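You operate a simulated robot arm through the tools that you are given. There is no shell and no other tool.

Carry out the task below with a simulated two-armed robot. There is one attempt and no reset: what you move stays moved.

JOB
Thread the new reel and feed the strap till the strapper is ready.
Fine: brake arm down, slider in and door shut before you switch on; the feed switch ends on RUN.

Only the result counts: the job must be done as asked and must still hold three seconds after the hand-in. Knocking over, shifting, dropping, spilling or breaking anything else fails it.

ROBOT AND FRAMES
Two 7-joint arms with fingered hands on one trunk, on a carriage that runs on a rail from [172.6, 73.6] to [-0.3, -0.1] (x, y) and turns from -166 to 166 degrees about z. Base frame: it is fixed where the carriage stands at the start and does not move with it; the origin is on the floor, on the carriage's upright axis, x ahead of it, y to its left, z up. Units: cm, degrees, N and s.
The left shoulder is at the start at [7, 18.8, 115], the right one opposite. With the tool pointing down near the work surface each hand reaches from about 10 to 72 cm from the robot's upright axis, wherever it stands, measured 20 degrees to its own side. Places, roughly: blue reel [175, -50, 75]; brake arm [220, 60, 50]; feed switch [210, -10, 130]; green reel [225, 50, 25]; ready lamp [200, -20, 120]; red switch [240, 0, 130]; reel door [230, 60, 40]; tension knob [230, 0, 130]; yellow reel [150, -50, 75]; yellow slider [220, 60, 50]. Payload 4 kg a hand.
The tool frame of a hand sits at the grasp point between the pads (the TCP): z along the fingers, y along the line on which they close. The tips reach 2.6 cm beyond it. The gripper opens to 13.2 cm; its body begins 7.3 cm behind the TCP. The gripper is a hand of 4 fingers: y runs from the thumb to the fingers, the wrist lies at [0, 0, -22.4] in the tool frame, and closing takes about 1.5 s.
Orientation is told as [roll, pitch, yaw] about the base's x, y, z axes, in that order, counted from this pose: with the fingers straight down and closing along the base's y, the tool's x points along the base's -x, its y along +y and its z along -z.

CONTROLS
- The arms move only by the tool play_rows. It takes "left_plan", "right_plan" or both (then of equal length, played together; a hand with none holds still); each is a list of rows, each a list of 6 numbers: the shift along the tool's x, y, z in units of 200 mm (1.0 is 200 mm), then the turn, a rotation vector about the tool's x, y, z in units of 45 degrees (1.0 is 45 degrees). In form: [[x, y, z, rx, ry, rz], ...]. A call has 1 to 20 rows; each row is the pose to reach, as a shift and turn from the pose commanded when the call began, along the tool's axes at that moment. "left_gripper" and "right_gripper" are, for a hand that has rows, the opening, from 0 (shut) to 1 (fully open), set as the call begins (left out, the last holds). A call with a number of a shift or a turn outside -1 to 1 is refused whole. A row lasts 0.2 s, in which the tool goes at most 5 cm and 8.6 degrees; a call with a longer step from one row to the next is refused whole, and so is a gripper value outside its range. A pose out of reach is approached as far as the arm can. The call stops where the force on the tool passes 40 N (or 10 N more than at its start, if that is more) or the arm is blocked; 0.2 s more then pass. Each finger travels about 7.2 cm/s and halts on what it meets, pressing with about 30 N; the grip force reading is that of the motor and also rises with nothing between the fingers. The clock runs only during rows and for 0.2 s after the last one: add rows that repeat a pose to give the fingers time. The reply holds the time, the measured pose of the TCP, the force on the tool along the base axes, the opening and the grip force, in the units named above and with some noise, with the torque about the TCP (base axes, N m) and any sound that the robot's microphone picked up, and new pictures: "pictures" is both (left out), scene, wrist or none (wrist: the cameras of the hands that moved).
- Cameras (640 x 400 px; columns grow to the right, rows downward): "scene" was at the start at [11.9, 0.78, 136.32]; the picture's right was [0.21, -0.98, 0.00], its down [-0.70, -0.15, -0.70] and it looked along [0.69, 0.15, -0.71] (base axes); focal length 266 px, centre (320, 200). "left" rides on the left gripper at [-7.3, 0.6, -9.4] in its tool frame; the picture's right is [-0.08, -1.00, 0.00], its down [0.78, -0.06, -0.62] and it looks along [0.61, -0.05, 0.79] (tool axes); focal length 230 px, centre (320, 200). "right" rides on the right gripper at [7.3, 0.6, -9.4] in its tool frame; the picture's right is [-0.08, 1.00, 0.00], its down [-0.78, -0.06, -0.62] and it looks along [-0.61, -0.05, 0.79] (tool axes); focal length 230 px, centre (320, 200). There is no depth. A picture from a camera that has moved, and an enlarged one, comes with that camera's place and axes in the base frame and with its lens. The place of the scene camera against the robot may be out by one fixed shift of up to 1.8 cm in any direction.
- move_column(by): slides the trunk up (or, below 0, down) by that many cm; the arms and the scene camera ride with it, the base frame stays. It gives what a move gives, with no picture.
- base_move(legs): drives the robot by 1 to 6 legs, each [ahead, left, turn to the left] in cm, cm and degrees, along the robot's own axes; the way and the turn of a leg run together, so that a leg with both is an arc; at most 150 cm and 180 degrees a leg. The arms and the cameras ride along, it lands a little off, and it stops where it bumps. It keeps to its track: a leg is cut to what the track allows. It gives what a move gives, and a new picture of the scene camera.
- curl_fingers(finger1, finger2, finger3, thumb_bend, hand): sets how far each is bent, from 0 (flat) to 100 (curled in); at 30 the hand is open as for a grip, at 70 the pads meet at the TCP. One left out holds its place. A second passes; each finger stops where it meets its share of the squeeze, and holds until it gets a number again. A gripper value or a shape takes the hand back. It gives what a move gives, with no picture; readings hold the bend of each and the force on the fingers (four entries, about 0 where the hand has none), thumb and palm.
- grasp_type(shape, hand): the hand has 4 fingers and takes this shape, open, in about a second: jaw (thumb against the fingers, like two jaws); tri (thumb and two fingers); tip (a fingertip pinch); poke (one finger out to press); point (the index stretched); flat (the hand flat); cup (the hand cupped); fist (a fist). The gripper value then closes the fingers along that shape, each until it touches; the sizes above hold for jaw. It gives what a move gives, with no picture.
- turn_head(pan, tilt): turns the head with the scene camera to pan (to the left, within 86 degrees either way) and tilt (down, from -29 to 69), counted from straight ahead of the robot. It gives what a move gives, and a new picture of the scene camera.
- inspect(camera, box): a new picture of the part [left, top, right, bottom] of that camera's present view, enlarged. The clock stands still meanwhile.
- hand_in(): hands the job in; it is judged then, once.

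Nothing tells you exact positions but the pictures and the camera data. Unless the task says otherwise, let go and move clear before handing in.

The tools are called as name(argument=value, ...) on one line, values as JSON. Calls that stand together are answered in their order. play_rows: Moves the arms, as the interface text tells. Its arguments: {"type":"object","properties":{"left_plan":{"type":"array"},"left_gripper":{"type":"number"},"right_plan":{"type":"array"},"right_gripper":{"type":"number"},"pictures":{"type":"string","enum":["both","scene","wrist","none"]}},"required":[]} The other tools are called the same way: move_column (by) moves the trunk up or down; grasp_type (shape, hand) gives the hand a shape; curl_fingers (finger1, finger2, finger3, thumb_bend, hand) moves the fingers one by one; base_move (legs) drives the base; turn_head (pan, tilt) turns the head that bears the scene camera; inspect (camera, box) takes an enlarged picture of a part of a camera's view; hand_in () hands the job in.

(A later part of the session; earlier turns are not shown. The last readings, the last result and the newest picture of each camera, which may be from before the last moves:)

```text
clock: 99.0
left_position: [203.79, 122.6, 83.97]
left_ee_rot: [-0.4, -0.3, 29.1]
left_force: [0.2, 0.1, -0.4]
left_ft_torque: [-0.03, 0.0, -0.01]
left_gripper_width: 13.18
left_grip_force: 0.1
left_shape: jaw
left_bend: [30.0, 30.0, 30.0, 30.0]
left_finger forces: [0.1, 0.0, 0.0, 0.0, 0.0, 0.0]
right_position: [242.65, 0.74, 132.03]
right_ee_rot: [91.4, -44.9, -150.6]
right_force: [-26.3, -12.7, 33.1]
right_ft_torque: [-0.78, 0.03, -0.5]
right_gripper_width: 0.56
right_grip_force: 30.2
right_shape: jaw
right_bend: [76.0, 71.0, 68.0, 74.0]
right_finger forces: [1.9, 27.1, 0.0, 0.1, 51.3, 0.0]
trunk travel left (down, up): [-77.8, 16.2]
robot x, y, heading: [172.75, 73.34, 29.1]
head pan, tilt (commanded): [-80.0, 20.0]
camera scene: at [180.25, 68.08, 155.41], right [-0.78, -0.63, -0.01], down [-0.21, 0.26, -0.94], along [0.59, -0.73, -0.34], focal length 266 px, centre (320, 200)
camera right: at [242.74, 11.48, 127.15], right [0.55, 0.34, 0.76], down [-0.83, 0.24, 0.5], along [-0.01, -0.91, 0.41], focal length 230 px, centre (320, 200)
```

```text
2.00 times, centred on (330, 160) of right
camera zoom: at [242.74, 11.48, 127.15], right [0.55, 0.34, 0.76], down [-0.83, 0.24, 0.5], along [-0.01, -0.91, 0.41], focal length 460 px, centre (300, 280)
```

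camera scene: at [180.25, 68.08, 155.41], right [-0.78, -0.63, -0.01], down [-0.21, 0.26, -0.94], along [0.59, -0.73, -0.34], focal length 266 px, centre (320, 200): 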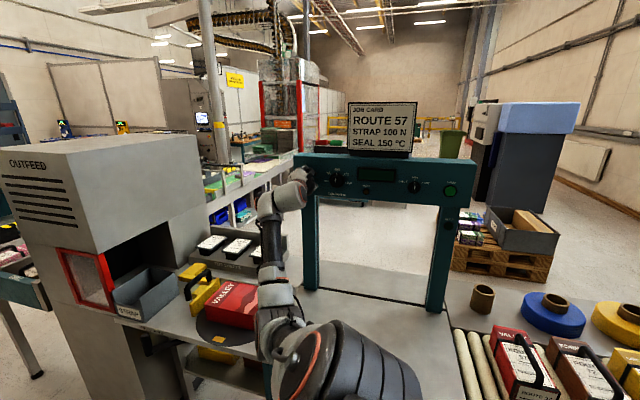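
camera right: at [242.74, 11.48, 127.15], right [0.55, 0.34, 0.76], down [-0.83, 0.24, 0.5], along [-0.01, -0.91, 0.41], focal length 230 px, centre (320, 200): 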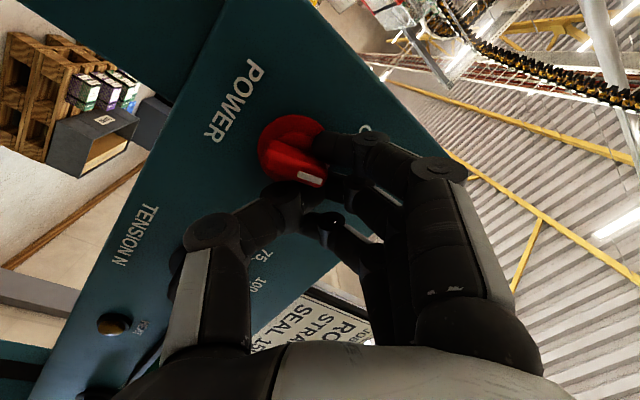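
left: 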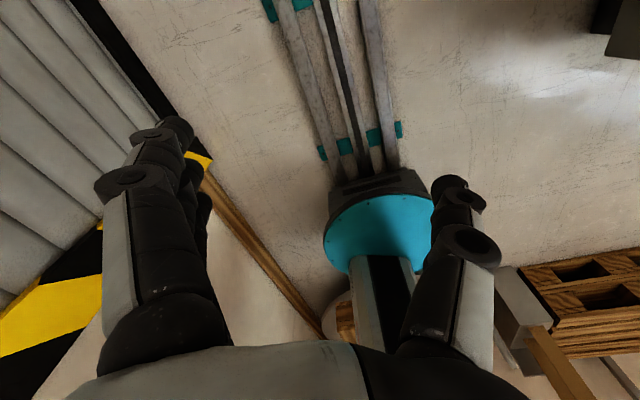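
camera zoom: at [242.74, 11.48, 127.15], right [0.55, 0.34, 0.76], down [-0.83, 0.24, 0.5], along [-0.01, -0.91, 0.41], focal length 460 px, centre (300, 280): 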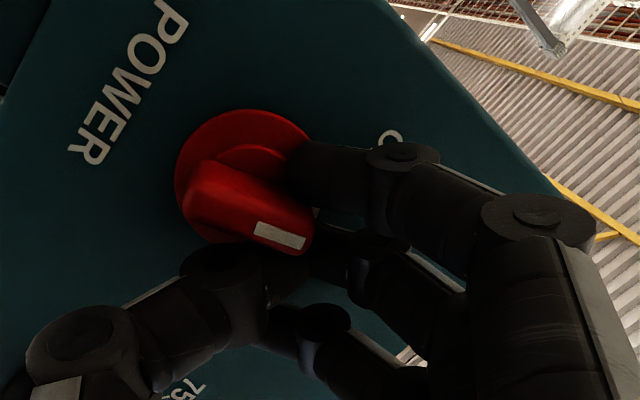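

The second half slipped: the hand rotated, but the pointer still stands near vertical. I'll open the fingers, back off and see where the knob rests.

play_rows(right_plan=[[0, 0, 0, 0, 0, 0], [0, 0, 0, 0, 0, 0], [0, 0, 0, 0, 0, 0], [0, 0, -0.05, 0, 0, 0], [0, 0, -0.1, 0, 0, 0], [0, 0, -0.15, 0, 0, 0], [0, 0, -0.2, 0, 0, 0], [0, 0, -0.2, 0, 0, 0]], right_gripper=0.3, pictures="both")

inspect(camera="right", box=[200, 60, 460, 260])

inspect(camera="scene", box=[270, 150, 480, 240])

```text
clock: 100.8
left_position: [204.61, 122.52, 83.8]
left_ee_rot: [0.0, 0.0, 29.2]
left_force: [-0.6, 0.5, 0.2]
left_ft_torque: [-0.03, -0.03, 0.0]
left_gripper_width: 13.18
left_grip_force: 0.1
left_shape: jaw
left_bend: [30.0, 30.0, 30.0, 30.0]
left_finger forces: [0.0, 0.0, 0.1, 0.0, 0.1, 0.1]
right_position: [241.94, 4.04, 130.65]
right_ee_rot: [90.0, -45.4, -149.4]
right_force: [0.4, -0.6, 0.3]
right_ft_torque: [0.02, -0.04, -0.01]
right_gripper_width: 3.99
right_grip_force: 0.0
right_shape: jaw
right_bend: [74.0, 73.0, 74.0, 70.0]
right_finger forces: [0.0, 0.0, 0.0, 0.0, 0.0, 0.0]
trunk travel left (down, up): [-77.8, 16.2]
robot x, y, heading: [172.25, 73.53, 29.1]
head pan, tilt (commanded): [-80.0, 20.0]
camera scene: at [181.44, 67.82, 155.27], right [-0.78, -0.63, 0.0], down [-0.21, 0.27, -0.94], along [0.59, -0.73, -0.34], focal length 266 px, centre (320, 200)
camera right: at [241.89, 14.91, 125.94], right [0.56, 0.33, 0.76], down [-0.83, 0.23, 0.52], along [0.0, -0.91, 0.4], focal length 230 px, centre (320, 200)
```

scene: 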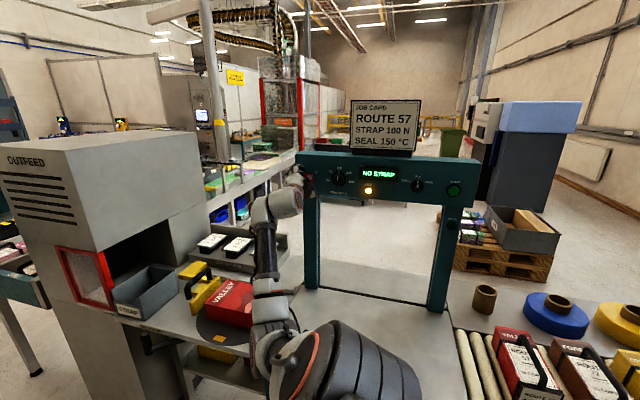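
right: 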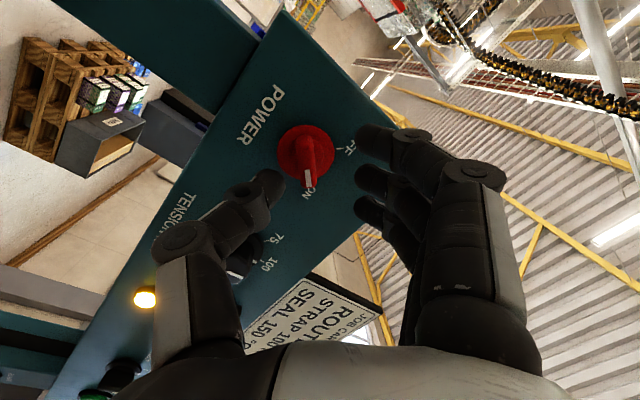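

```text
2.00 times, centred on (330, 160) of right
camera zoom: at [241.89, 14.91, 125.94], right [0.56, 0.33, 0.76], down [-0.83, 0.23, 0.52], along [0.0, -0.91, 0.4], focal length 460 px, centre (300, 280)
```

zoom: 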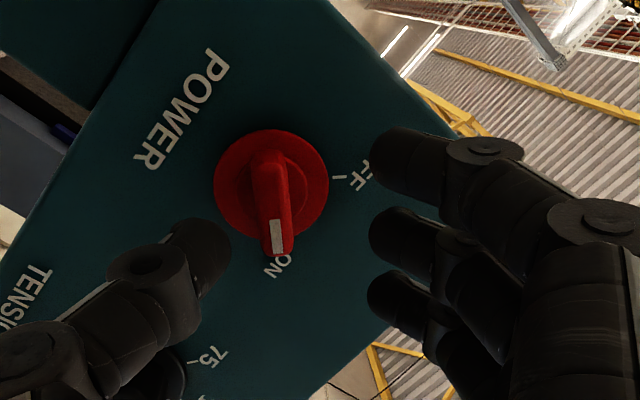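

```text
3.05 times, centred on (375, 195) of scene
camera zoom: at [181.44, 67.82, 155.27], right [-0.78, -0.63, 0.0], down [-0.21, 0.27, -0.94], along [0.59, -0.73, -0.34], focal length 809 px, centre (152, 215)
```

zoom: 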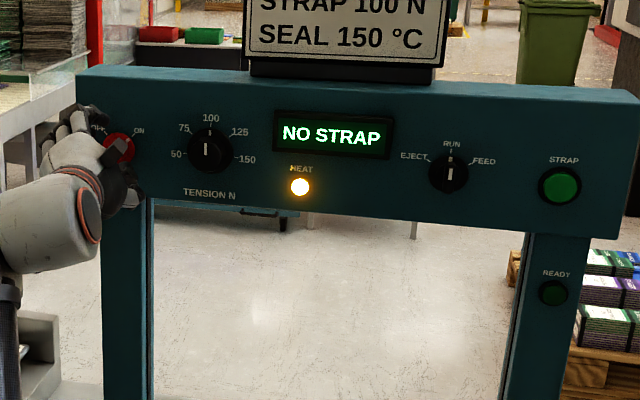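

Power has snapped to ON: the display reads NO STRAP and the HEAT lamp is lit. I'll back away, roll the hand level and move over to the feed switch.

play_rows(right_plan=[[0, 0, -0.1, 0, 0, 0], [0, 0, -0.2, 0, 0, 0], [0, 0, -0.3, 0, 0, -0.17], [0, 0, -0.4, 0, 0, -0.34], [0, 0, -0.5, 0, 0, -0.51], [0, 0, -0.5, 0, 0, -0.68], [0, 0, -0.5, 0, 0, -0.85], [0, 0, -0.5, 0, 0, -1.0], [0, 0, -0.5, 0, 0, -1.0]], pictures="none")

play_rows(right_plan=[[0, -0.15, 0, 0.03, 0, 0], [0, -0.3, 0, 0.05, 0, 0], [0, -0.45, 0, 0.08, 0, 0], [0, -0.6, 0, 0.1, 0, 0], [0, -0.75, 0, 0.13, 0, 0], [0, -0.88, 0, 0.167, 0, 0], [0, -0.88, 0, 0.167, 0, 0]], pictures="both")

```text
clock: 102.8
left_position: [204.52, 122.4, 83.7]
left_ee_rot: [0.0, -0.1, 28.9]
left_force: [-0.2, 0.3, -0.1]
left_ft_torque: [-0.01, 0.01, 0.02]
left_gripper_width: 13.18
left_grip_force: 0.1
left_shape: jaw
left_bend: [30.0, 30.0, 30.0, 30.0]
left_finger forces: [0.0, 0.0, 0.1, 0.1, 0.1, 0.0]
right_position: [236.9, 12.82, 130.66]
right_ee_rot: [-87.4, -89.5, 28.2]
right_force: [-0.3, 0.8, 0.6]
right_ft_torque: [0.0, 0.02, -0.01]
right_gripper_width: 3.94
right_grip_force: 0.2
right_shape: jaw
right_bend: [74.0, 73.0, 74.0, 70.0]
right_finger forces: [0.0, 0.0, 0.0, 0.0, 0.0, 0.0]
trunk travel left (down, up): [-77.8, 16.2]
robot x, y, heading: [172.31, 73.69, 29.2]
head pan, tilt (commanded): [-80.0, 20.0]
```

```text
clock: 104.4
left_position: [204.49, 122.4, 83.72]
left_ee_rot: [0.1, 0.0, 29.2]
left_force: [-0.6, -0.3, -0.3]
left_ft_torque: [0.01, 0.0, -0.02]
left_gripper_width: 13.18
left_grip_force: 0.1
left_shape: jaw
left_bend: [30.0, 30.0, 30.0, 30.0]
left_finger forces: [0.1, 0.1, 0.0, 0.1, 0.0, 0.1]
right_position: [221.77, 3.85, 130.76]
right_ee_rot: [-96.7, -89.6, 29.9]
right_force: [-0.4, -0.3, -0.3]
right_ft_torque: [0.02, 0.04, 0.03]
right_gripper_width: 3.95
right_grip_force: 0.2
right_shape: jaw
right_bend: [74.0, 73.0, 74.0, 70.0]
right_finger forces: [0.0, 0.1, 0.0, 0.1, 0.0, 0.0]
trunk travel left (down, up): [-77.8, 16.2]
robot x, y, heading: [172.24, 73.28, 29.0]
head pan, tilt (commanded): [-80.0, 20.0]
camera scene: at [181.57, 67.84, 155.26], right [-0.78, -0.63, 0.0], down [-0.22, 0.27, -0.94], along [0.59, -0.73, -0.34], focal length 266 px, centre (320, 200)
camera right: at [218.55, 12.56, 123.42], right [0.92, 0.39, 0.07], down [-0.29, 0.55, 0.78], along [0.27, -0.74, 0.62], focal length 230 px, centre (320, 200)
```

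scene: 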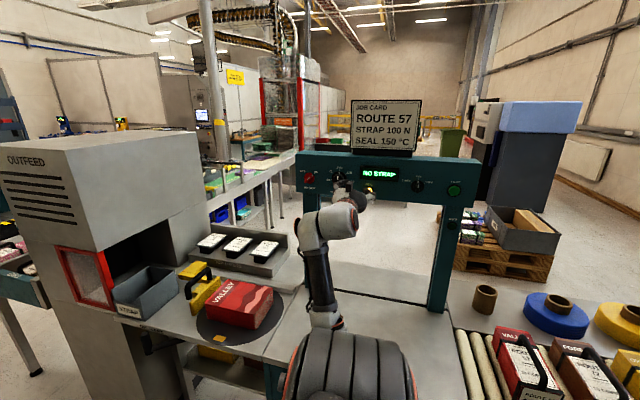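
right: 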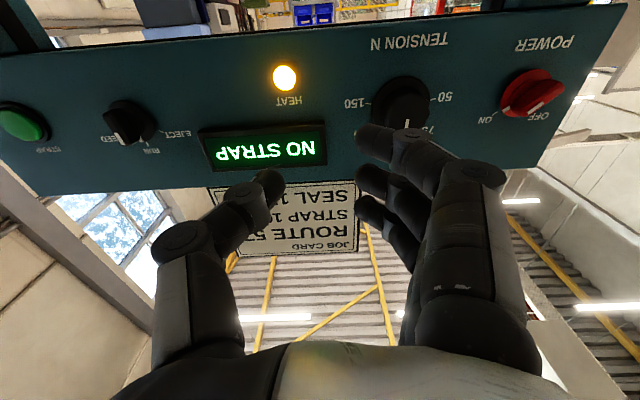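

The display and lamp show power is on, but the power pointer looks odd from here, so I'll zoom in to check it along with the feed switch.

inspect(camera="right", box=[470, 20, 620, 150])

inspect(camera="scene", box=[290, 150, 480, 240])

inspect(camera="right", box=[60, 60, 220, 170])

```text
3.08 times, centred on (545, 85) of right
camera zoom: at [218.55, 12.56, 123.42], right [0.92, 0.39, 0.07], down [-0.29, 0.55, 0.78], along [0.27, -0.74, 0.62], focal length 708 px, centre (-372, 554)
```

zoom: 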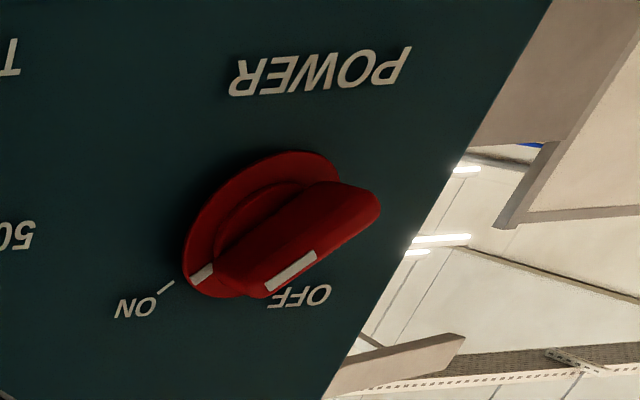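

```text
3.37 times, centred on (385, 195) of scene
camera zoom: at [181.57, 67.84, 155.26], right [-0.78, -0.63, 0.0], down [-0.22, 0.27, -0.94], along [0.59, -0.73, -0.34], focal length 894 px, centre (101, 217)
```

zoom: 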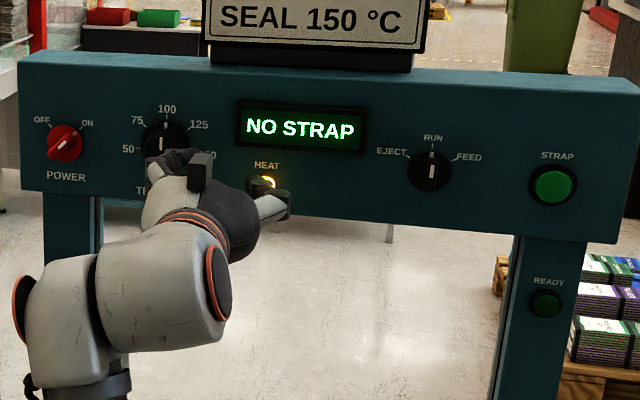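

```text
3.64 times, centred on (140, 115) of right
camera zoom: at [218.55, 12.56, 123.42], right [0.92, 0.39, 0.07], down [-0.29, 0.55, 0.78], along [0.27, -0.74, 0.62], focal length 837 px, centre (974, 509)
```

zoom: 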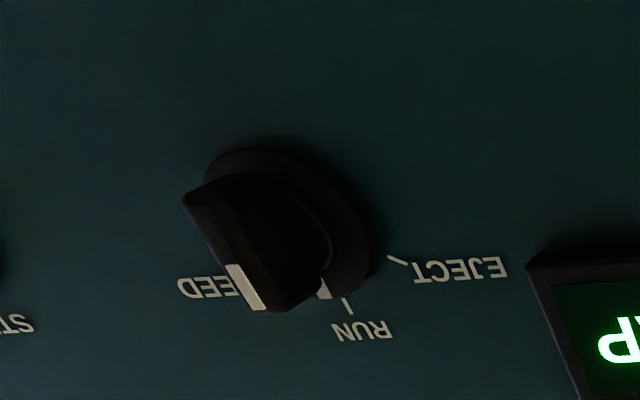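

The scene view confirms POWER on ON and the feed switch on RUN. I'll move on to a spot in front of the feed knob.

play_rows(right_plan=[[0, -0.16, 0, 0, 0, 0], [0, -0.32, 0, 0, 0, 0], [0, -0.48, 0.0, 0, 0, 0], [0, -0.64, 0.03, 0, 0, 0], [0, -0.8, 0.06, 0, 0, 0], [0, -0.967, 0.09, 0, 0, 0], [0, -0.967, 0.09, 0, 0, 0]], pictures="both")

inspect(camera="right", box=[230, 50, 430, 200])

```text
clock: 106.0
left_position: [204.58, 122.53, 83.76]
left_ee_rot: [0.0, 0.1, 29.2]
left_force: [0.7, 0.7, 0.2]
left_ft_torque: [-0.01, 0.0, -0.03]
left_gripper_width: 13.16
left_grip_force: 0.0
left_shape: jaw
left_bend: [30.0, 30.0, 30.0, 30.0]
left_finger forces: [0.0, 0.0, 0.0, 0.0, 0.1, 0.1]
right_position: [204.69, -5.58, 131.06]
right_ee_rot: [-94.0, -89.5, 27.0]
right_force: [0.3, -1.4, -0.1]
right_ft_torque: [0.0, 0.0, -0.02]
right_gripper_width: 3.96
right_grip_force: 0.1
right_shape: jaw
right_bend: [74.0, 73.0, 74.0, 70.0]
right_finger forces: [0.1, 0.0, 0.0, 0.1, 0.1, 0.0]
trunk travel left (down, up): [-77.8, 16.2]
robot x, y, heading: [172.21, 73.11, 29.2]
head pan, tilt (commanded): [-80.0, 20.0]
camera scene: at [181.66, 67.86, 155.26], right [-0.78, -0.63, 0.0], down [-0.22, 0.27, -0.94], along [0.59, -0.73, -0.34], focal length 266 px, centre (320, 200)
camera right: at [201.41, 3.13, 123.76], right [0.92, 0.39, 0.07], down [-0.29, 0.55, 0.79], along [0.27, -0.74, 0.62], focal length 230 px, centre (320, 200)
```

scene: 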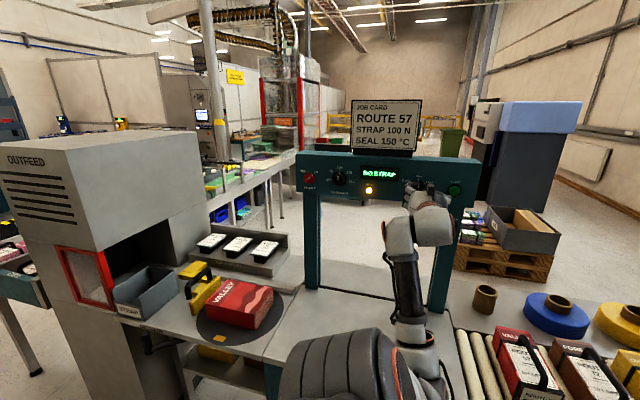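
right: 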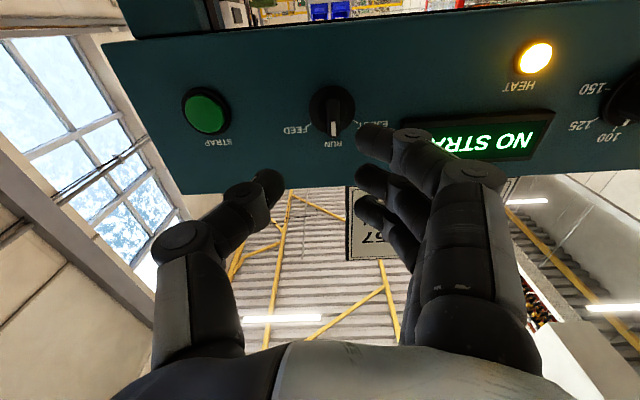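

```text
2.67 times, centred on (330, 125) of right
camera zoom: at [201.41, 3.13, 123.76], right [0.92, 0.39, 0.07], down [-0.29, 0.55, 0.79], along [0.27, -0.74, 0.62], focal length 614 px, centre (293, 400)
```

zoom: 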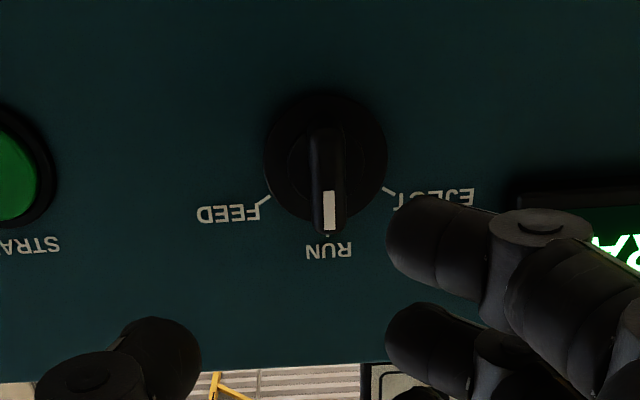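

The feed knob is at about [211, -17.7, 130.6], 13.5 cm ahead and 1 cm to the left of the hand's axis, with its ridge upright. I'll narrow the grip and close in.

play_rows(right_plan=[[0.01, 0.03, 0.08, 0, 0, 0], [0.023, 0.054, 0.16, 0, 0, 0], [0.023, 0.054, 0.24, 0, 0, 0], [0.023, 0.054, 0.31, 0, 0, 0], [0.023, 0.054, 0.35, 0, 0, 0], [0.023, 0.054, 0.35, 0, 0, 0]], right_gripper=0.24, pictures="both")

inspect(camera="right", box=[200, 60, 460, 260])

```text
clock: 107.4
left_position: [204.48, 122.43, 83.59]
left_ee_rot: [0.0, 0.0, 29.1]
left_force: [-0.5, -1.2, 0.1]
left_ft_torque: [-0.01, -0.02, -0.01]
left_gripper_width: 13.15
left_grip_force: 0.2
left_shape: jaw
left_bend: [30.0, 30.0, 30.0, 30.0]
left_finger forces: [0.0, 0.0, 0.1, 0.0, 0.0, 0.0]
right_position: [208.43, -11.58, 130.59]
right_ee_rot: [-98.0, -89.5, 31.0]
right_force: [-0.3, 1.0, 0.0]
right_ft_torque: [0.01, -0.01, 0.02]
right_gripper_width: 3.22
right_grip_force: 0.1
right_shape: jaw
right_bend: [73.0, 73.0, 73.0, 70.0]
right_finger forces: [0.1, 0.0, 0.1, 0.0, 0.1, 0.1]
trunk travel left (down, up): [-77.8, 16.2]
robot x, y, heading: [172.03, 73.28, 29.4]
head pan, tilt (commanded): [-80.0, 20.0]
camera scene: at [181.53, 67.82, 155.27], right [-0.78, -0.63, 0.0], down [-0.22, 0.27, -0.94], along [0.59, -0.73, -0.34], focal length 266 px, centre (320, 200)
camera right: at [205.13, -2.79, 123.2], right [0.92, 0.39, 0.07], down [-0.29, 0.55, 0.78], along [0.27, -0.74, 0.62], focal length 230 px, centre (320, 200)
```

scene: 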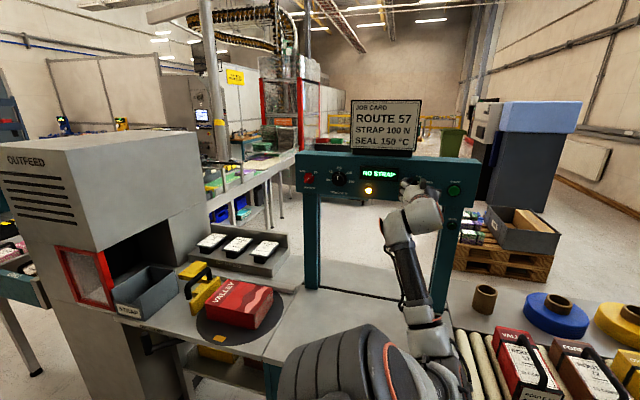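
right: 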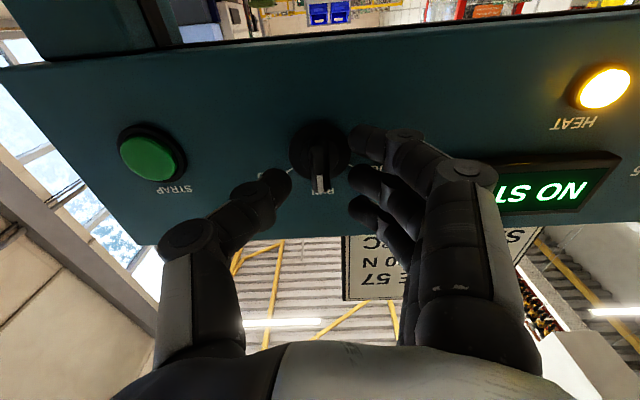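

```text
2.00 times, centred on (330, 160) of right
camera zoom: at [205.13, -2.79, 123.2], right [0.92, 0.39, 0.07], down [-0.29, 0.55, 0.78], along [0.27, -0.74, 0.62], focal length 460 px, centre (300, 280)
```

zoom: 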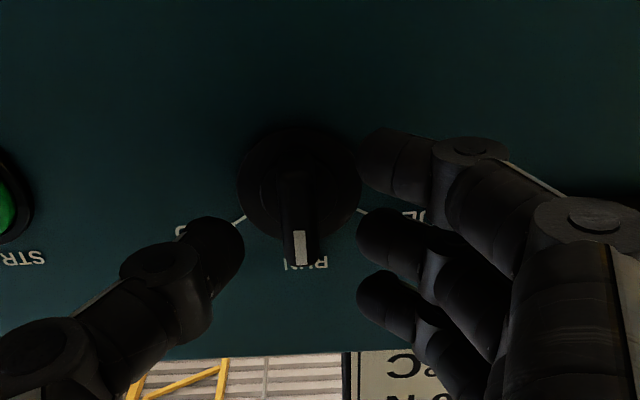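

The ridge is centred between thumb and middle finger. I'll advance to just short of the panel and then pinch.

play_rows(right_plan=[[0, 0, 0.03, 0, 0, 0], [0, 0, 0.06, 0, 0, 0], [0, 0, 0.08, 0, 0, 0], [0, 0, 0.08, 0, 0, 0]], right_gripper=0.2, pictures="none")

play_rows(right_plan=[[0, 0, 0, 0, 0, 0], [0, 0, 0.01, 0, 0, 0], [0, 0, 0.02, 0, 0, 0], [0, 0, 0.02, 0, 0, 0], [0, 0, 0.02, 0, 0, 0]], right_gripper=0.12, pictures="wrist")

inspect(camera="right", box=[200, 60, 460, 260])

```text
clock: 108.4
left_position: [204.55, 122.43, 83.75]
left_ee_rot: [0.0, 0.0, 29.1]
left_force: [-0.2, 0.6, -0.1]
left_ft_torque: [0.0, 0.0, -0.01]
left_gripper_width: 13.16
left_grip_force: 0.0
left_shape: jaw
left_bend: [30.0, 30.0, 30.0, 30.0]
left_finger forces: [0.1, 0.0, 0.1, 0.0, 0.0, 0.0]
right_position: [209.01, -12.96, 130.62]
right_ee_rot: [-96.1, -89.6, 29.3]
right_force: [0.0, 0.7, -0.2]
right_ft_torque: [-0.02, -0.01, 0.02]
right_gripper_width: 2.69
right_grip_force: 0.1
right_shape: jaw
right_bend: [73.0, 73.0, 73.0, 70.0]
right_finger forces: [0.1, 0.1, 0.1, 0.0, 0.2, 0.1]
trunk travel left (down, up): [-77.8, 16.2]
robot x, y, heading: [172.4, 73.38, 28.9]
head pan, tilt (commanded): [-80.0, 20.0]
```

```text
clock: 109.6
left_position: [204.57, 122.51, 83.72]
left_ee_rot: [0.0, 0.1, 28.9]
left_force: [0.1, 0.4, -0.2]
left_ft_torque: [0.01, 0.02, -0.03]
left_gripper_width: 13.19
left_grip_force: 0.1
left_shape: jaw
left_bend: [30.0, 30.0, 30.0, 30.0]
left_finger forces: [0.0, 0.0, 0.1, 0.0, 0.1, 0.1]
right_position: [209.14, -13.28, 130.73]
right_ee_rot: [-102.6, -89.5, 35.6]
right_force: [-3.3, 8.5, -2.3]
right_ft_torque: [0.05, 0.05, -0.03]
right_gripper_width: 1.74
right_grip_force: 0.0
right_shape: jaw
right_bend: [72.0, 72.0, 72.0, 70.0]
right_finger forces: [0.0, 4.0, 0.0, 0.0, 5.4, 0.0]
trunk travel left (down, up): [-77.8, 16.2]
robot x, y, heading: [172.21, 73.84, 29.2]
head pan, tilt (commanded): [-80.0, 20.0]
camera right: at [205.85, -4.54, 123.31], right [0.92, 0.39, 0.07], down [-0.29, 0.55, 0.78], along [0.27, -0.74, 0.62], focal length 230 px, centre (320, 200)
```

right: 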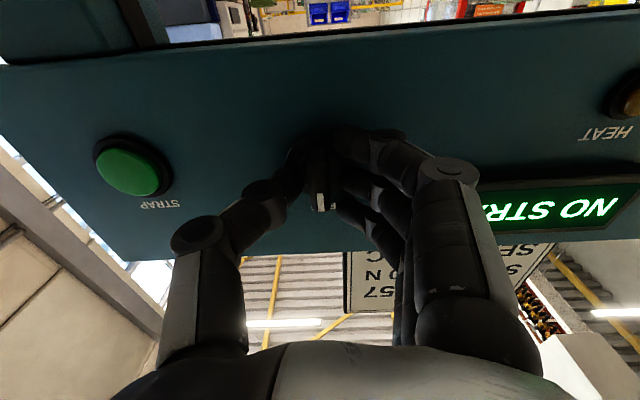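

```text
2.00 times, centred on (330, 160) of right
camera zoom: at [205.85, -4.54, 123.31], right [0.92, 0.39, 0.07], down [-0.29, 0.55, 0.78], along [0.27, -0.74, 0.62], focal length 460 px, centre (300, 280)
```

zoom: 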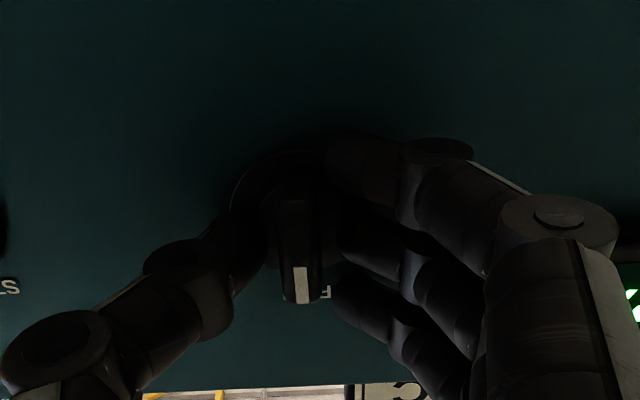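

The tips are lightly touching both sides of the ridge. I'll pinch it fully and turn clockwise toward FEED.

play_rows(right_plan=[[0, 0, 0.01, 0, 0, 0], [0, 0, 0.015, 0, 0, 0], [0, 0, 0.015, 0, 0, 0], [0, 0, 0.01, 0, 0, 0.12], [0, 0, 0.01, 0, 0, 0.25], [0, 0, 0.01, 0, 0, 0.37], [0, 0, 0.01, 0, 0, 0.5], [0, 0, 0.01, 0, 0, 0.62], [0, 0, 0.01, 0, 0, 0.75], [0, 0, 0.01, 0, 0, 0.87], [0, 0, 0.01, 0, 0, 1.0], [0, 0, 0.01, 0, 0, 1.0]], right_gripper=0, pictures="both")

inspect(camera="right", box=[200, 60, 460, 260])

inspect(camera="scene", box=[290, 150, 480, 240])

```text
clock: 112.2
left_position: [204.32, 122.37, 83.86]
left_ee_rot: [-0.1, -0.2, 29.0]
left_force: [-1.3, -0.1, 0.0]
left_ft_torque: [-0.01, 0.01, 0.05]
left_gripper_width: 13.19
left_grip_force: 0.0
left_shape: jaw
left_bend: [30.0, 30.0, 30.0, 30.0]
left_finger forces: [0.1, 0.0, 0.1, 0.0, 0.1, 0.0]
right_position: [208.66, -13.57, 130.45]
right_ee_rot: [90.1, -45.1, -157.0]
right_force: [-21.9, 5.2, -8.4]
right_ft_torque: [0.14, 0.23, -0.36]
right_gripper_width: 1.09
right_grip_force: 30.1
right_shape: jaw
right_bend: [71.0, 73.0, 71.0, 71.0]
right_finger forces: [9.7, 10.7, 0.0, 0.0, 40.2, 0.0]
trunk travel left (down, up): [-77.8, 16.2]
robot x, y, heading: [172.28, 73.59, 29.1]
head pan, tilt (commanded): [-80.0, 20.0]
camera scene: at [180.99, 67.77, 155.29], right [-0.78, -0.63, 0.0], down [-0.21, 0.27, -0.94], along [0.59, -0.73, -0.34], focal length 266 px, centre (320, 200)
camera right: at [210.1, -2.84, 125.78], right [0.6, 0.26, 0.76], down [-0.79, 0.33, 0.51], along [-0.12, -0.91, 0.4], focal length 230 px, centre (320, 200)
```

scene: 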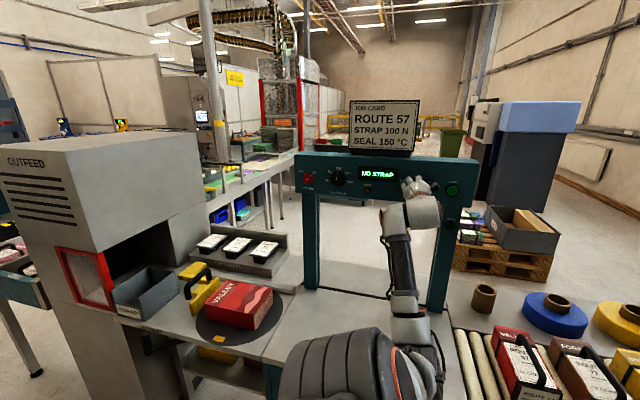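
right: 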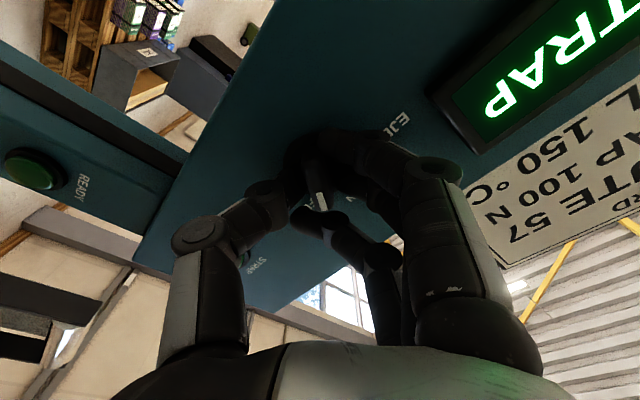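

```text
2.00 times, centred on (330, 160) of right
camera zoom: at [210.1, -2.84, 125.78], right [0.6, 0.26, 0.76], down [-0.79, 0.33, 0.51], along [-0.12, -0.91, 0.4], focal length 460 px, centre (300, 280)
```

zoom: 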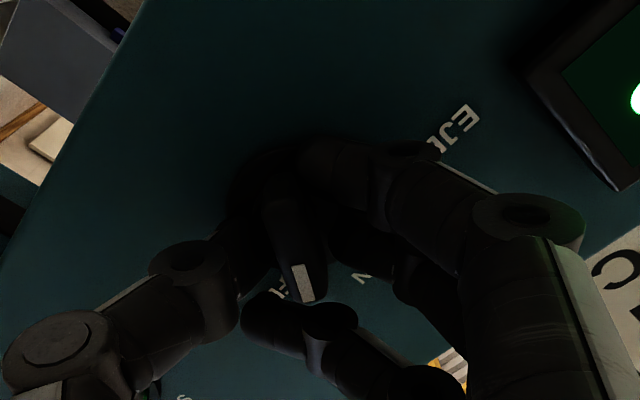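

```text
3.37 times, centred on (385, 195) of scene
camera zoom: at [180.99, 67.77, 155.29], right [-0.78, -0.63, 0.0], down [-0.21, 0.27, -0.94], along [0.59, -0.73, -0.34], focal length 894 px, centre (101, 217)
```

zoom: 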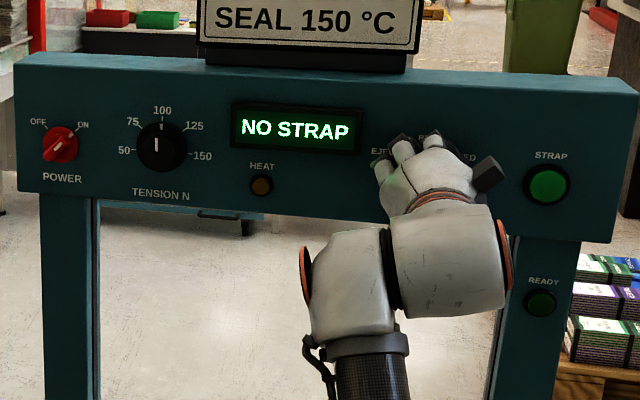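

The pointer has come around to about 36° and is following the hand. I'll turn it further, up to the FEED mark.

play_rows(right_plan=[[-0.01, -0.01, 0, 0, 0, 0], [-0.01, -0.01, 0, 0, 0, 0.12], [-0.01, -0.01, 0, 0, 0, 0.25], [-0.01, -0.01, 0, 0, 0, 0.37], [-0.01, -0.01, 0, 0, 0, 0.5], [-0.01, -0.01, 0, 0, 0, 0.6], [-0.01, -0.01, 0, 0, 0, 0.6], [-0.01, -0.01, 0, 0, 0, 0.6]], pictures="both")

inspect(camera="right", box=[200, 60, 460, 260])

inspect(camera="scene", box=[290, 150, 480, 240])

```text
clock: 114.0
left_position: [204.3, 122.44, 83.81]
left_ee_rot: [-0.1, 0.0, 29.0]
left_force: [-0.8, 0.1, -0.3]
left_ft_torque: [0.03, 0.02, 0.04]
left_gripper_width: 13.18
left_grip_force: 0.0
left_shape: jaw
left_bend: [30.0, 30.0, 30.0, 30.0]
left_finger forces: [0.0, 0.0, 0.0, 0.0, 0.1, 0.0]
right_position: [208.48, -13.69, 130.45]
right_ee_rot: [90.0, -18.2, -157.1]
right_force: [-22.5, 19.7, -26.2]
right_ft_torque: [0.69, 0.65, -0.37]
right_gripper_width: 1.22
right_grip_force: 30.4
right_shape: jaw
right_bend: [72.0, 73.0, 71.0, 71.0]
right_finger forces: [13.9, 6.0, 0.0, 0.0, 62.8, 0.0]
trunk travel left (down, up): [-77.8, 16.2]
robot x, y, heading: [172.3, 73.71, 28.9]
head pan, tilt (commanded): [-80.0, 20.0]
camera scene: at [181.12, 67.82, 155.29], right [-0.78, -0.63, 0.0], down [-0.21, 0.27, -0.94], along [0.59, -0.73, -0.34], focal length 266 px, centre (320, 200)
camera right: at [211.37, -2.32, 128.81], right [0.22, 0.09, 0.97], down [-0.94, 0.27, 0.19], along [-0.24, -0.96, 0.15], focal length 230 px, centre (320, 200)
```

scene: 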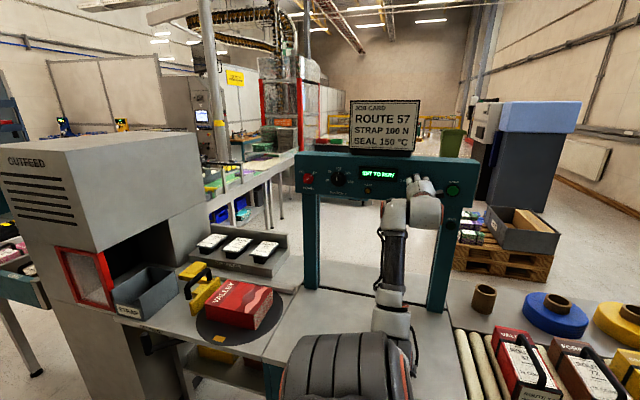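
right: 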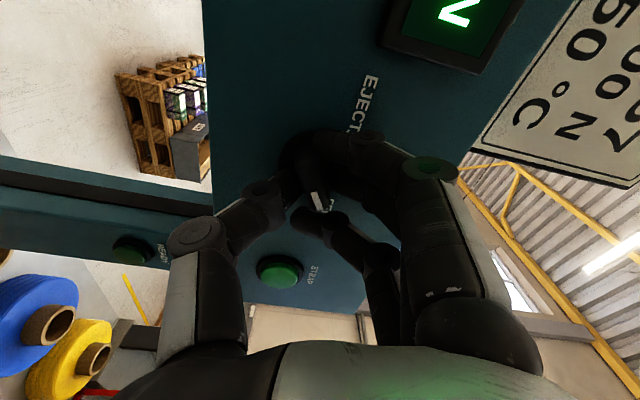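

```text
2.00 times, centred on (330, 160) of right
camera zoom: at [211.37, -2.32, 128.81], right [0.22, 0.09, 0.97], down [-0.94, 0.27, 0.19], along [-0.24, -0.96, 0.15], focal length 460 px, centre (300, 280)
```

zoom: 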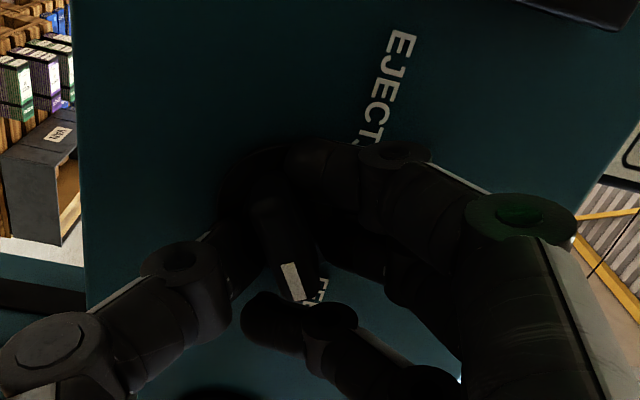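

```text
3.37 times, centred on (385, 195) of scene
camera zoom: at [181.12, 67.82, 155.29], right [-0.78, -0.63, 0.0], down [-0.21, 0.27, -0.94], along [0.59, -0.73, -0.34], focal length 894 px, centre (101, 217)
```

zoom: 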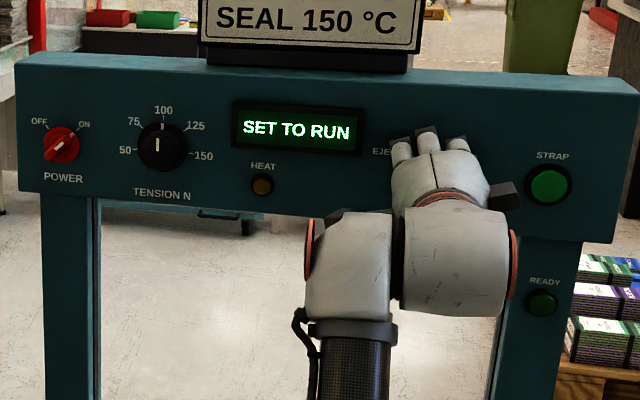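

The display now says SET TO RUN, so the strap has fed. I'll turn the knob back anticlockwise to RUN.

play_rows(right_plan=[[0, 0, 0, 0, 0, -0.12], [0, 0, 0, 0, 0, -0.25], [0, 0, 0, 0, 0, -0.37], [0, 0, 0, 0, 0, -0.5], [0, 0, 0, 0, 0, -0.62], [0, 0, 0, 0, 0, -0.75], [0, 0, 0, 0, 0, -0.87], [0, 0, 0, 0, 0, -1.0], [0, 0, 0, 0, 0, -1.0]], pictures="both")

inspect(camera="right", box=[200, 60, 460, 260])

inspect(camera="scene", box=[290, 150, 480, 240])

```text
clock: 116.0
left_position: [204.45, 122.56, 83.76]
left_ee_rot: [-0.1, 0.0, 29.1]
left_force: [-0.1, 0.4, 0.3]
left_ft_torque: [-0.01, 0.03, 0.03]
left_gripper_width: 13.22
left_grip_force: 0.0
left_shape: jaw
left_bend: [30.0, 30.0, 30.0, 30.0]
left_finger forces: [0.1, 0.1, 0.0, 0.0, 0.0, 0.0]
right_position: [208.74, -13.54, 130.64]
right_ee_rot: [90.4, -63.3, -157.2]
right_force: [-9.8, 9.1, -4.0]
right_ft_torque: [0.12, 0.08, -0.11]
right_gripper_width: 1.13
right_grip_force: 29.7
right_shape: jaw
right_bend: [72.0, 73.0, 71.0, 71.0]
right_finger forces: [17.7, 14.5, 0.1, 0.0, 30.9, 0.0]
trunk travel left (down, up): [-77.8, 16.2]
robot x, y, heading: [172.02, 73.47, 29.0]
head pan, tilt (commanded): [-80.0, 20.0]
camera scene: at [181.31, 67.98, 155.29], right [-0.78, -0.63, 0.0], down [-0.21, 0.26, -0.94], along [0.59, -0.73, -0.34], focal length 266 px, centre (320, 200)
camera right: at [208.54, -3.51, 124.4], right [0.79, 0.34, 0.52], down [-0.62, 0.41, 0.67], along [0.02, -0.85, 0.53], focal length 230 px, centre (320, 200)
```

scene: 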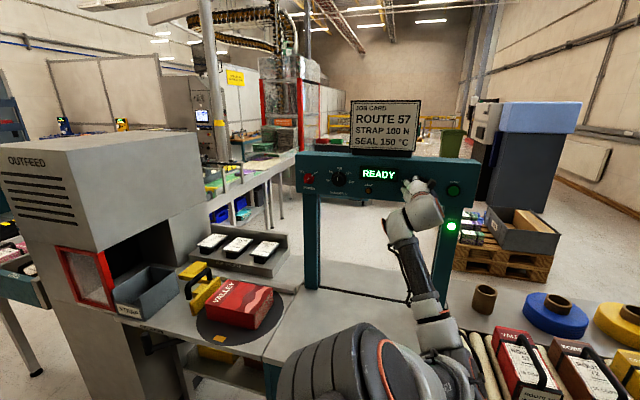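
right: 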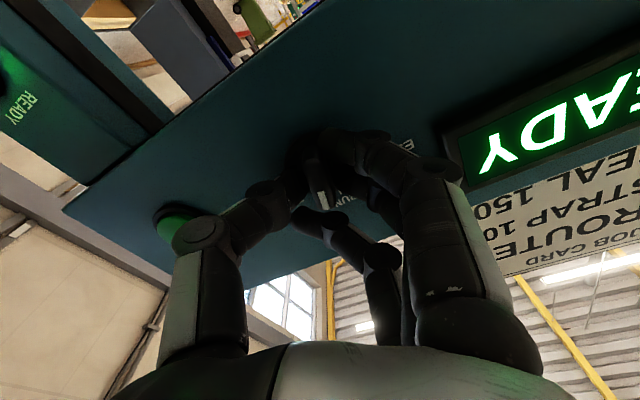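

```text
2.00 times, centred on (330, 160) of right
camera zoom: at [208.54, -3.51, 124.4], right [0.79, 0.34, 0.52], down [-0.62, 0.41, 0.67], along [0.02, -0.85, 0.53], focal length 460 px, centre (300, 280)
```

zoom: 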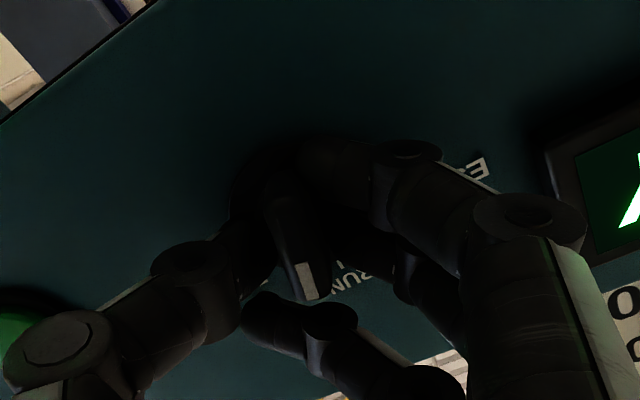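

```text
3.37 times, centred on (385, 195) of scene
camera zoom: at [181.31, 67.98, 155.29], right [-0.78, -0.63, 0.0], down [-0.21, 0.26, -0.94], along [0.59, -0.73, -0.34], focal length 894 px, centre (101, 217)
```

zoom: 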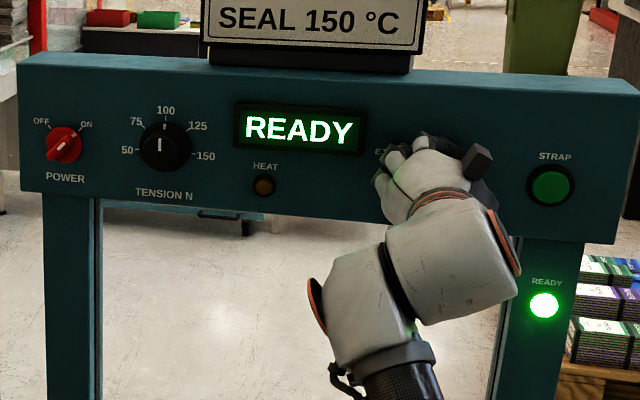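

READY is lit and shown on the display. The pointer is still about 17° short of RUN, so I'll turn it the rest of the way and then release.

play_rows(right_plan=[[0, 0, 0, 0, 0, -0.1], [0, 0, 0, 0, 0, -0.2], [0, 0, 0, 0, 0, -0.3], [0, 0, 0, 0, 0, -0.38], [0, 0, 0, 0, 0, -0.38]], pictures="wrist")

inspect(camera="right", box=[200, 60, 460, 260])

```text
clock: 117.2
left_position: [204.47, 122.44, 83.77]
left_ee_rot: [0.0, 0.0, 29.0]
left_force: [0.3, 0.5, 0.8]
left_ft_torque: [-0.01, 0.01, 0.02]
left_gripper_width: 13.17
left_grip_force: 0.1
left_shape: jaw
left_bend: [30.0, 30.0, 30.0, 30.0]
left_finger forces: [0.1, 0.0, 0.1, 0.0, 0.1, 0.0]
right_position: [208.87, -13.32, 130.91]
right_ee_rot: [91.4, -80.5, -158.3]
right_force: [-7.0, 5.3, 4.2]
right_ft_torque: [-0.06, -0.04, -0.07]
right_gripper_width: 0.99
right_grip_force: 30.0
right_shape: jaw
right_bend: [71.0, 72.0, 71.0, 71.0]
right_finger forces: [14.5, 12.7, 0.1, 0.0, 26.2, 0.0]
trunk travel left (down, up): [-77.8, 16.2]
robot x, y, heading: [172.03, 73.17, 29.3]
head pan, tilt (commanded): [-80.0, 20.0]
camera right: at [206.73, -4.2, 123.58], right [0.89, 0.38, 0.24], down [-0.42, 0.5, 0.76], along [0.17, -0.78, 0.6], focal length 230 px, centre (320, 200)
```

right: 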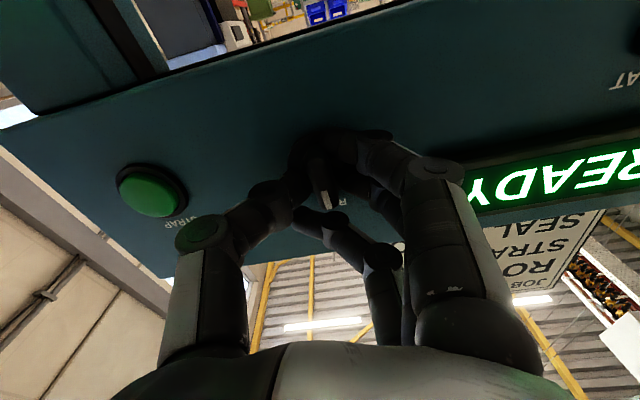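

```text
2.00 times, centred on (330, 160) of right
camera zoom: at [206.73, -4.2, 123.58], right [0.89, 0.38, 0.24], down [-0.42, 0.5, 0.76], along [0.17, -0.78, 0.6], focal length 460 px, centre (300, 280)
```

zoom: 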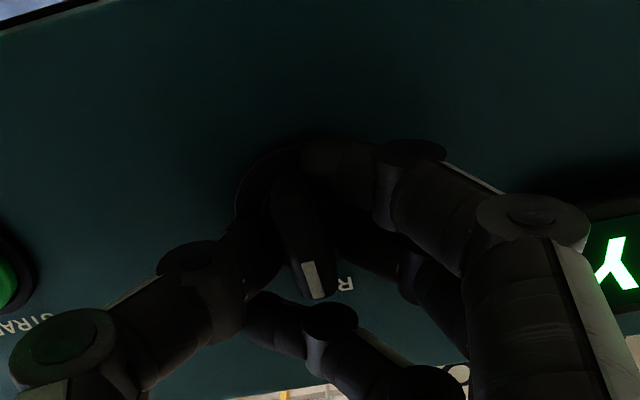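

The pointer is back at vertical (RUN) and the display still reads READY. I'll release the knob and back straight away from the panel.

play_rows(right_plan=[[0, 0, 0, 0, 0, 0], [0, 0, 0, 0, 0, 0], [0, 0, 0, 0, 0, 0], [0, 0, -0.04, 0, 0, 0], [0, 0, -0.1, 0, 0, 0], [0, 0, -0.2, 0, 0, 0], [0, 0, -0.35, 0, 0, 0], [0, 0, -0.5, 0, 0, 0], [0, 0, -0.65, 0, 0, 0], [0, 0, -0.65, 0, 0, 0]], right_gripper=0.25, pictures="both")

inspect(camera="right", box=[200, 40, 460, 240])

inspect(camera="scene", box=[290, 150, 480, 240])

```text
clock: 119.4
left_position: [204.47, 122.54, 83.74]
left_ee_rot: [0.0, 0.0, 29.1]
left_force: [-0.6, 0.5, 0.0]
left_ft_torque: [-0.01, 0.0, 0.03]
left_gripper_width: 13.19
left_grip_force: 0.1
left_shape: jaw
left_bend: [30.0, 30.0, 30.0, 30.0]
left_finger forces: [0.0, 0.1, 0.0, 0.0, 0.0, 0.1]
right_position: [203.94, -1.67, 130.46]
right_ee_rot: [90.0, -80.5, -156.9]
right_force: [-0.3, 0.8, 0.2]
right_ft_torque: [-0.02, 0.01, 0.01]
right_gripper_width: 3.28
right_grip_force: 0.2
right_shape: jaw
right_bend: [73.0, 73.0, 73.0, 70.0]
right_finger forces: [0.0, 0.1, 0.0, 0.0, 0.0, 0.1]
trunk travel left (down, up): [-77.8, 16.2]
robot x, y, heading: [171.98, 73.11, 29.4]
head pan, tilt (commanded): [-80.0, 20.0]
camera scene: at [181.59, 67.77, 155.26], right [-0.78, -0.63, 0.0], down [-0.22, 0.27, -0.94], along [0.59, -0.73, -0.34], focal length 266 px, centre (320, 200)
camera right: at [201.8, 7.58, 123.41], right [0.89, 0.38, 0.24], down [-0.42, 0.49, 0.76], along [0.17, -0.78, 0.6], focal length 230 px, centre (320, 200)
```

scene: 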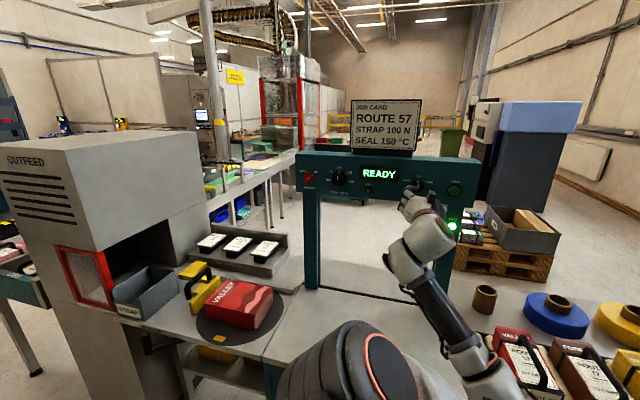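
right: 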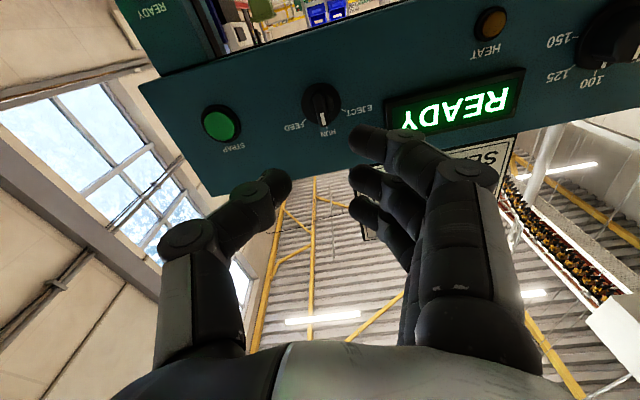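

```text
2.00 times, centred on (330, 140) of right
camera zoom: at [201.8, 7.58, 123.41], right [0.89, 0.38, 0.24], down [-0.42, 0.49, 0.76], along [0.17, -0.78, 0.6], focal length 460 px, centre (300, 320)
```

zoom: 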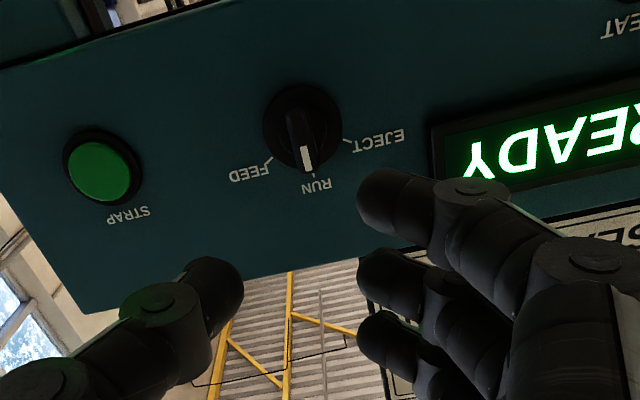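

```text
3.37 times, centred on (385, 195) of scene
camera zoom: at [181.59, 67.77, 155.26], right [-0.78, -0.63, 0.0], down [-0.22, 0.27, -0.94], along [0.59, -0.73, -0.34], focal length 894 px, centre (101, 217)
```

zoom: 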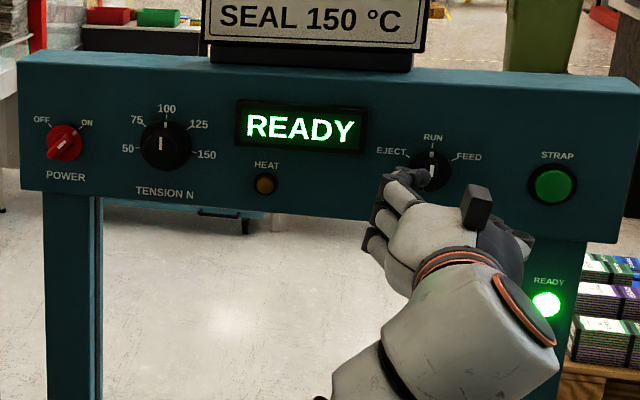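

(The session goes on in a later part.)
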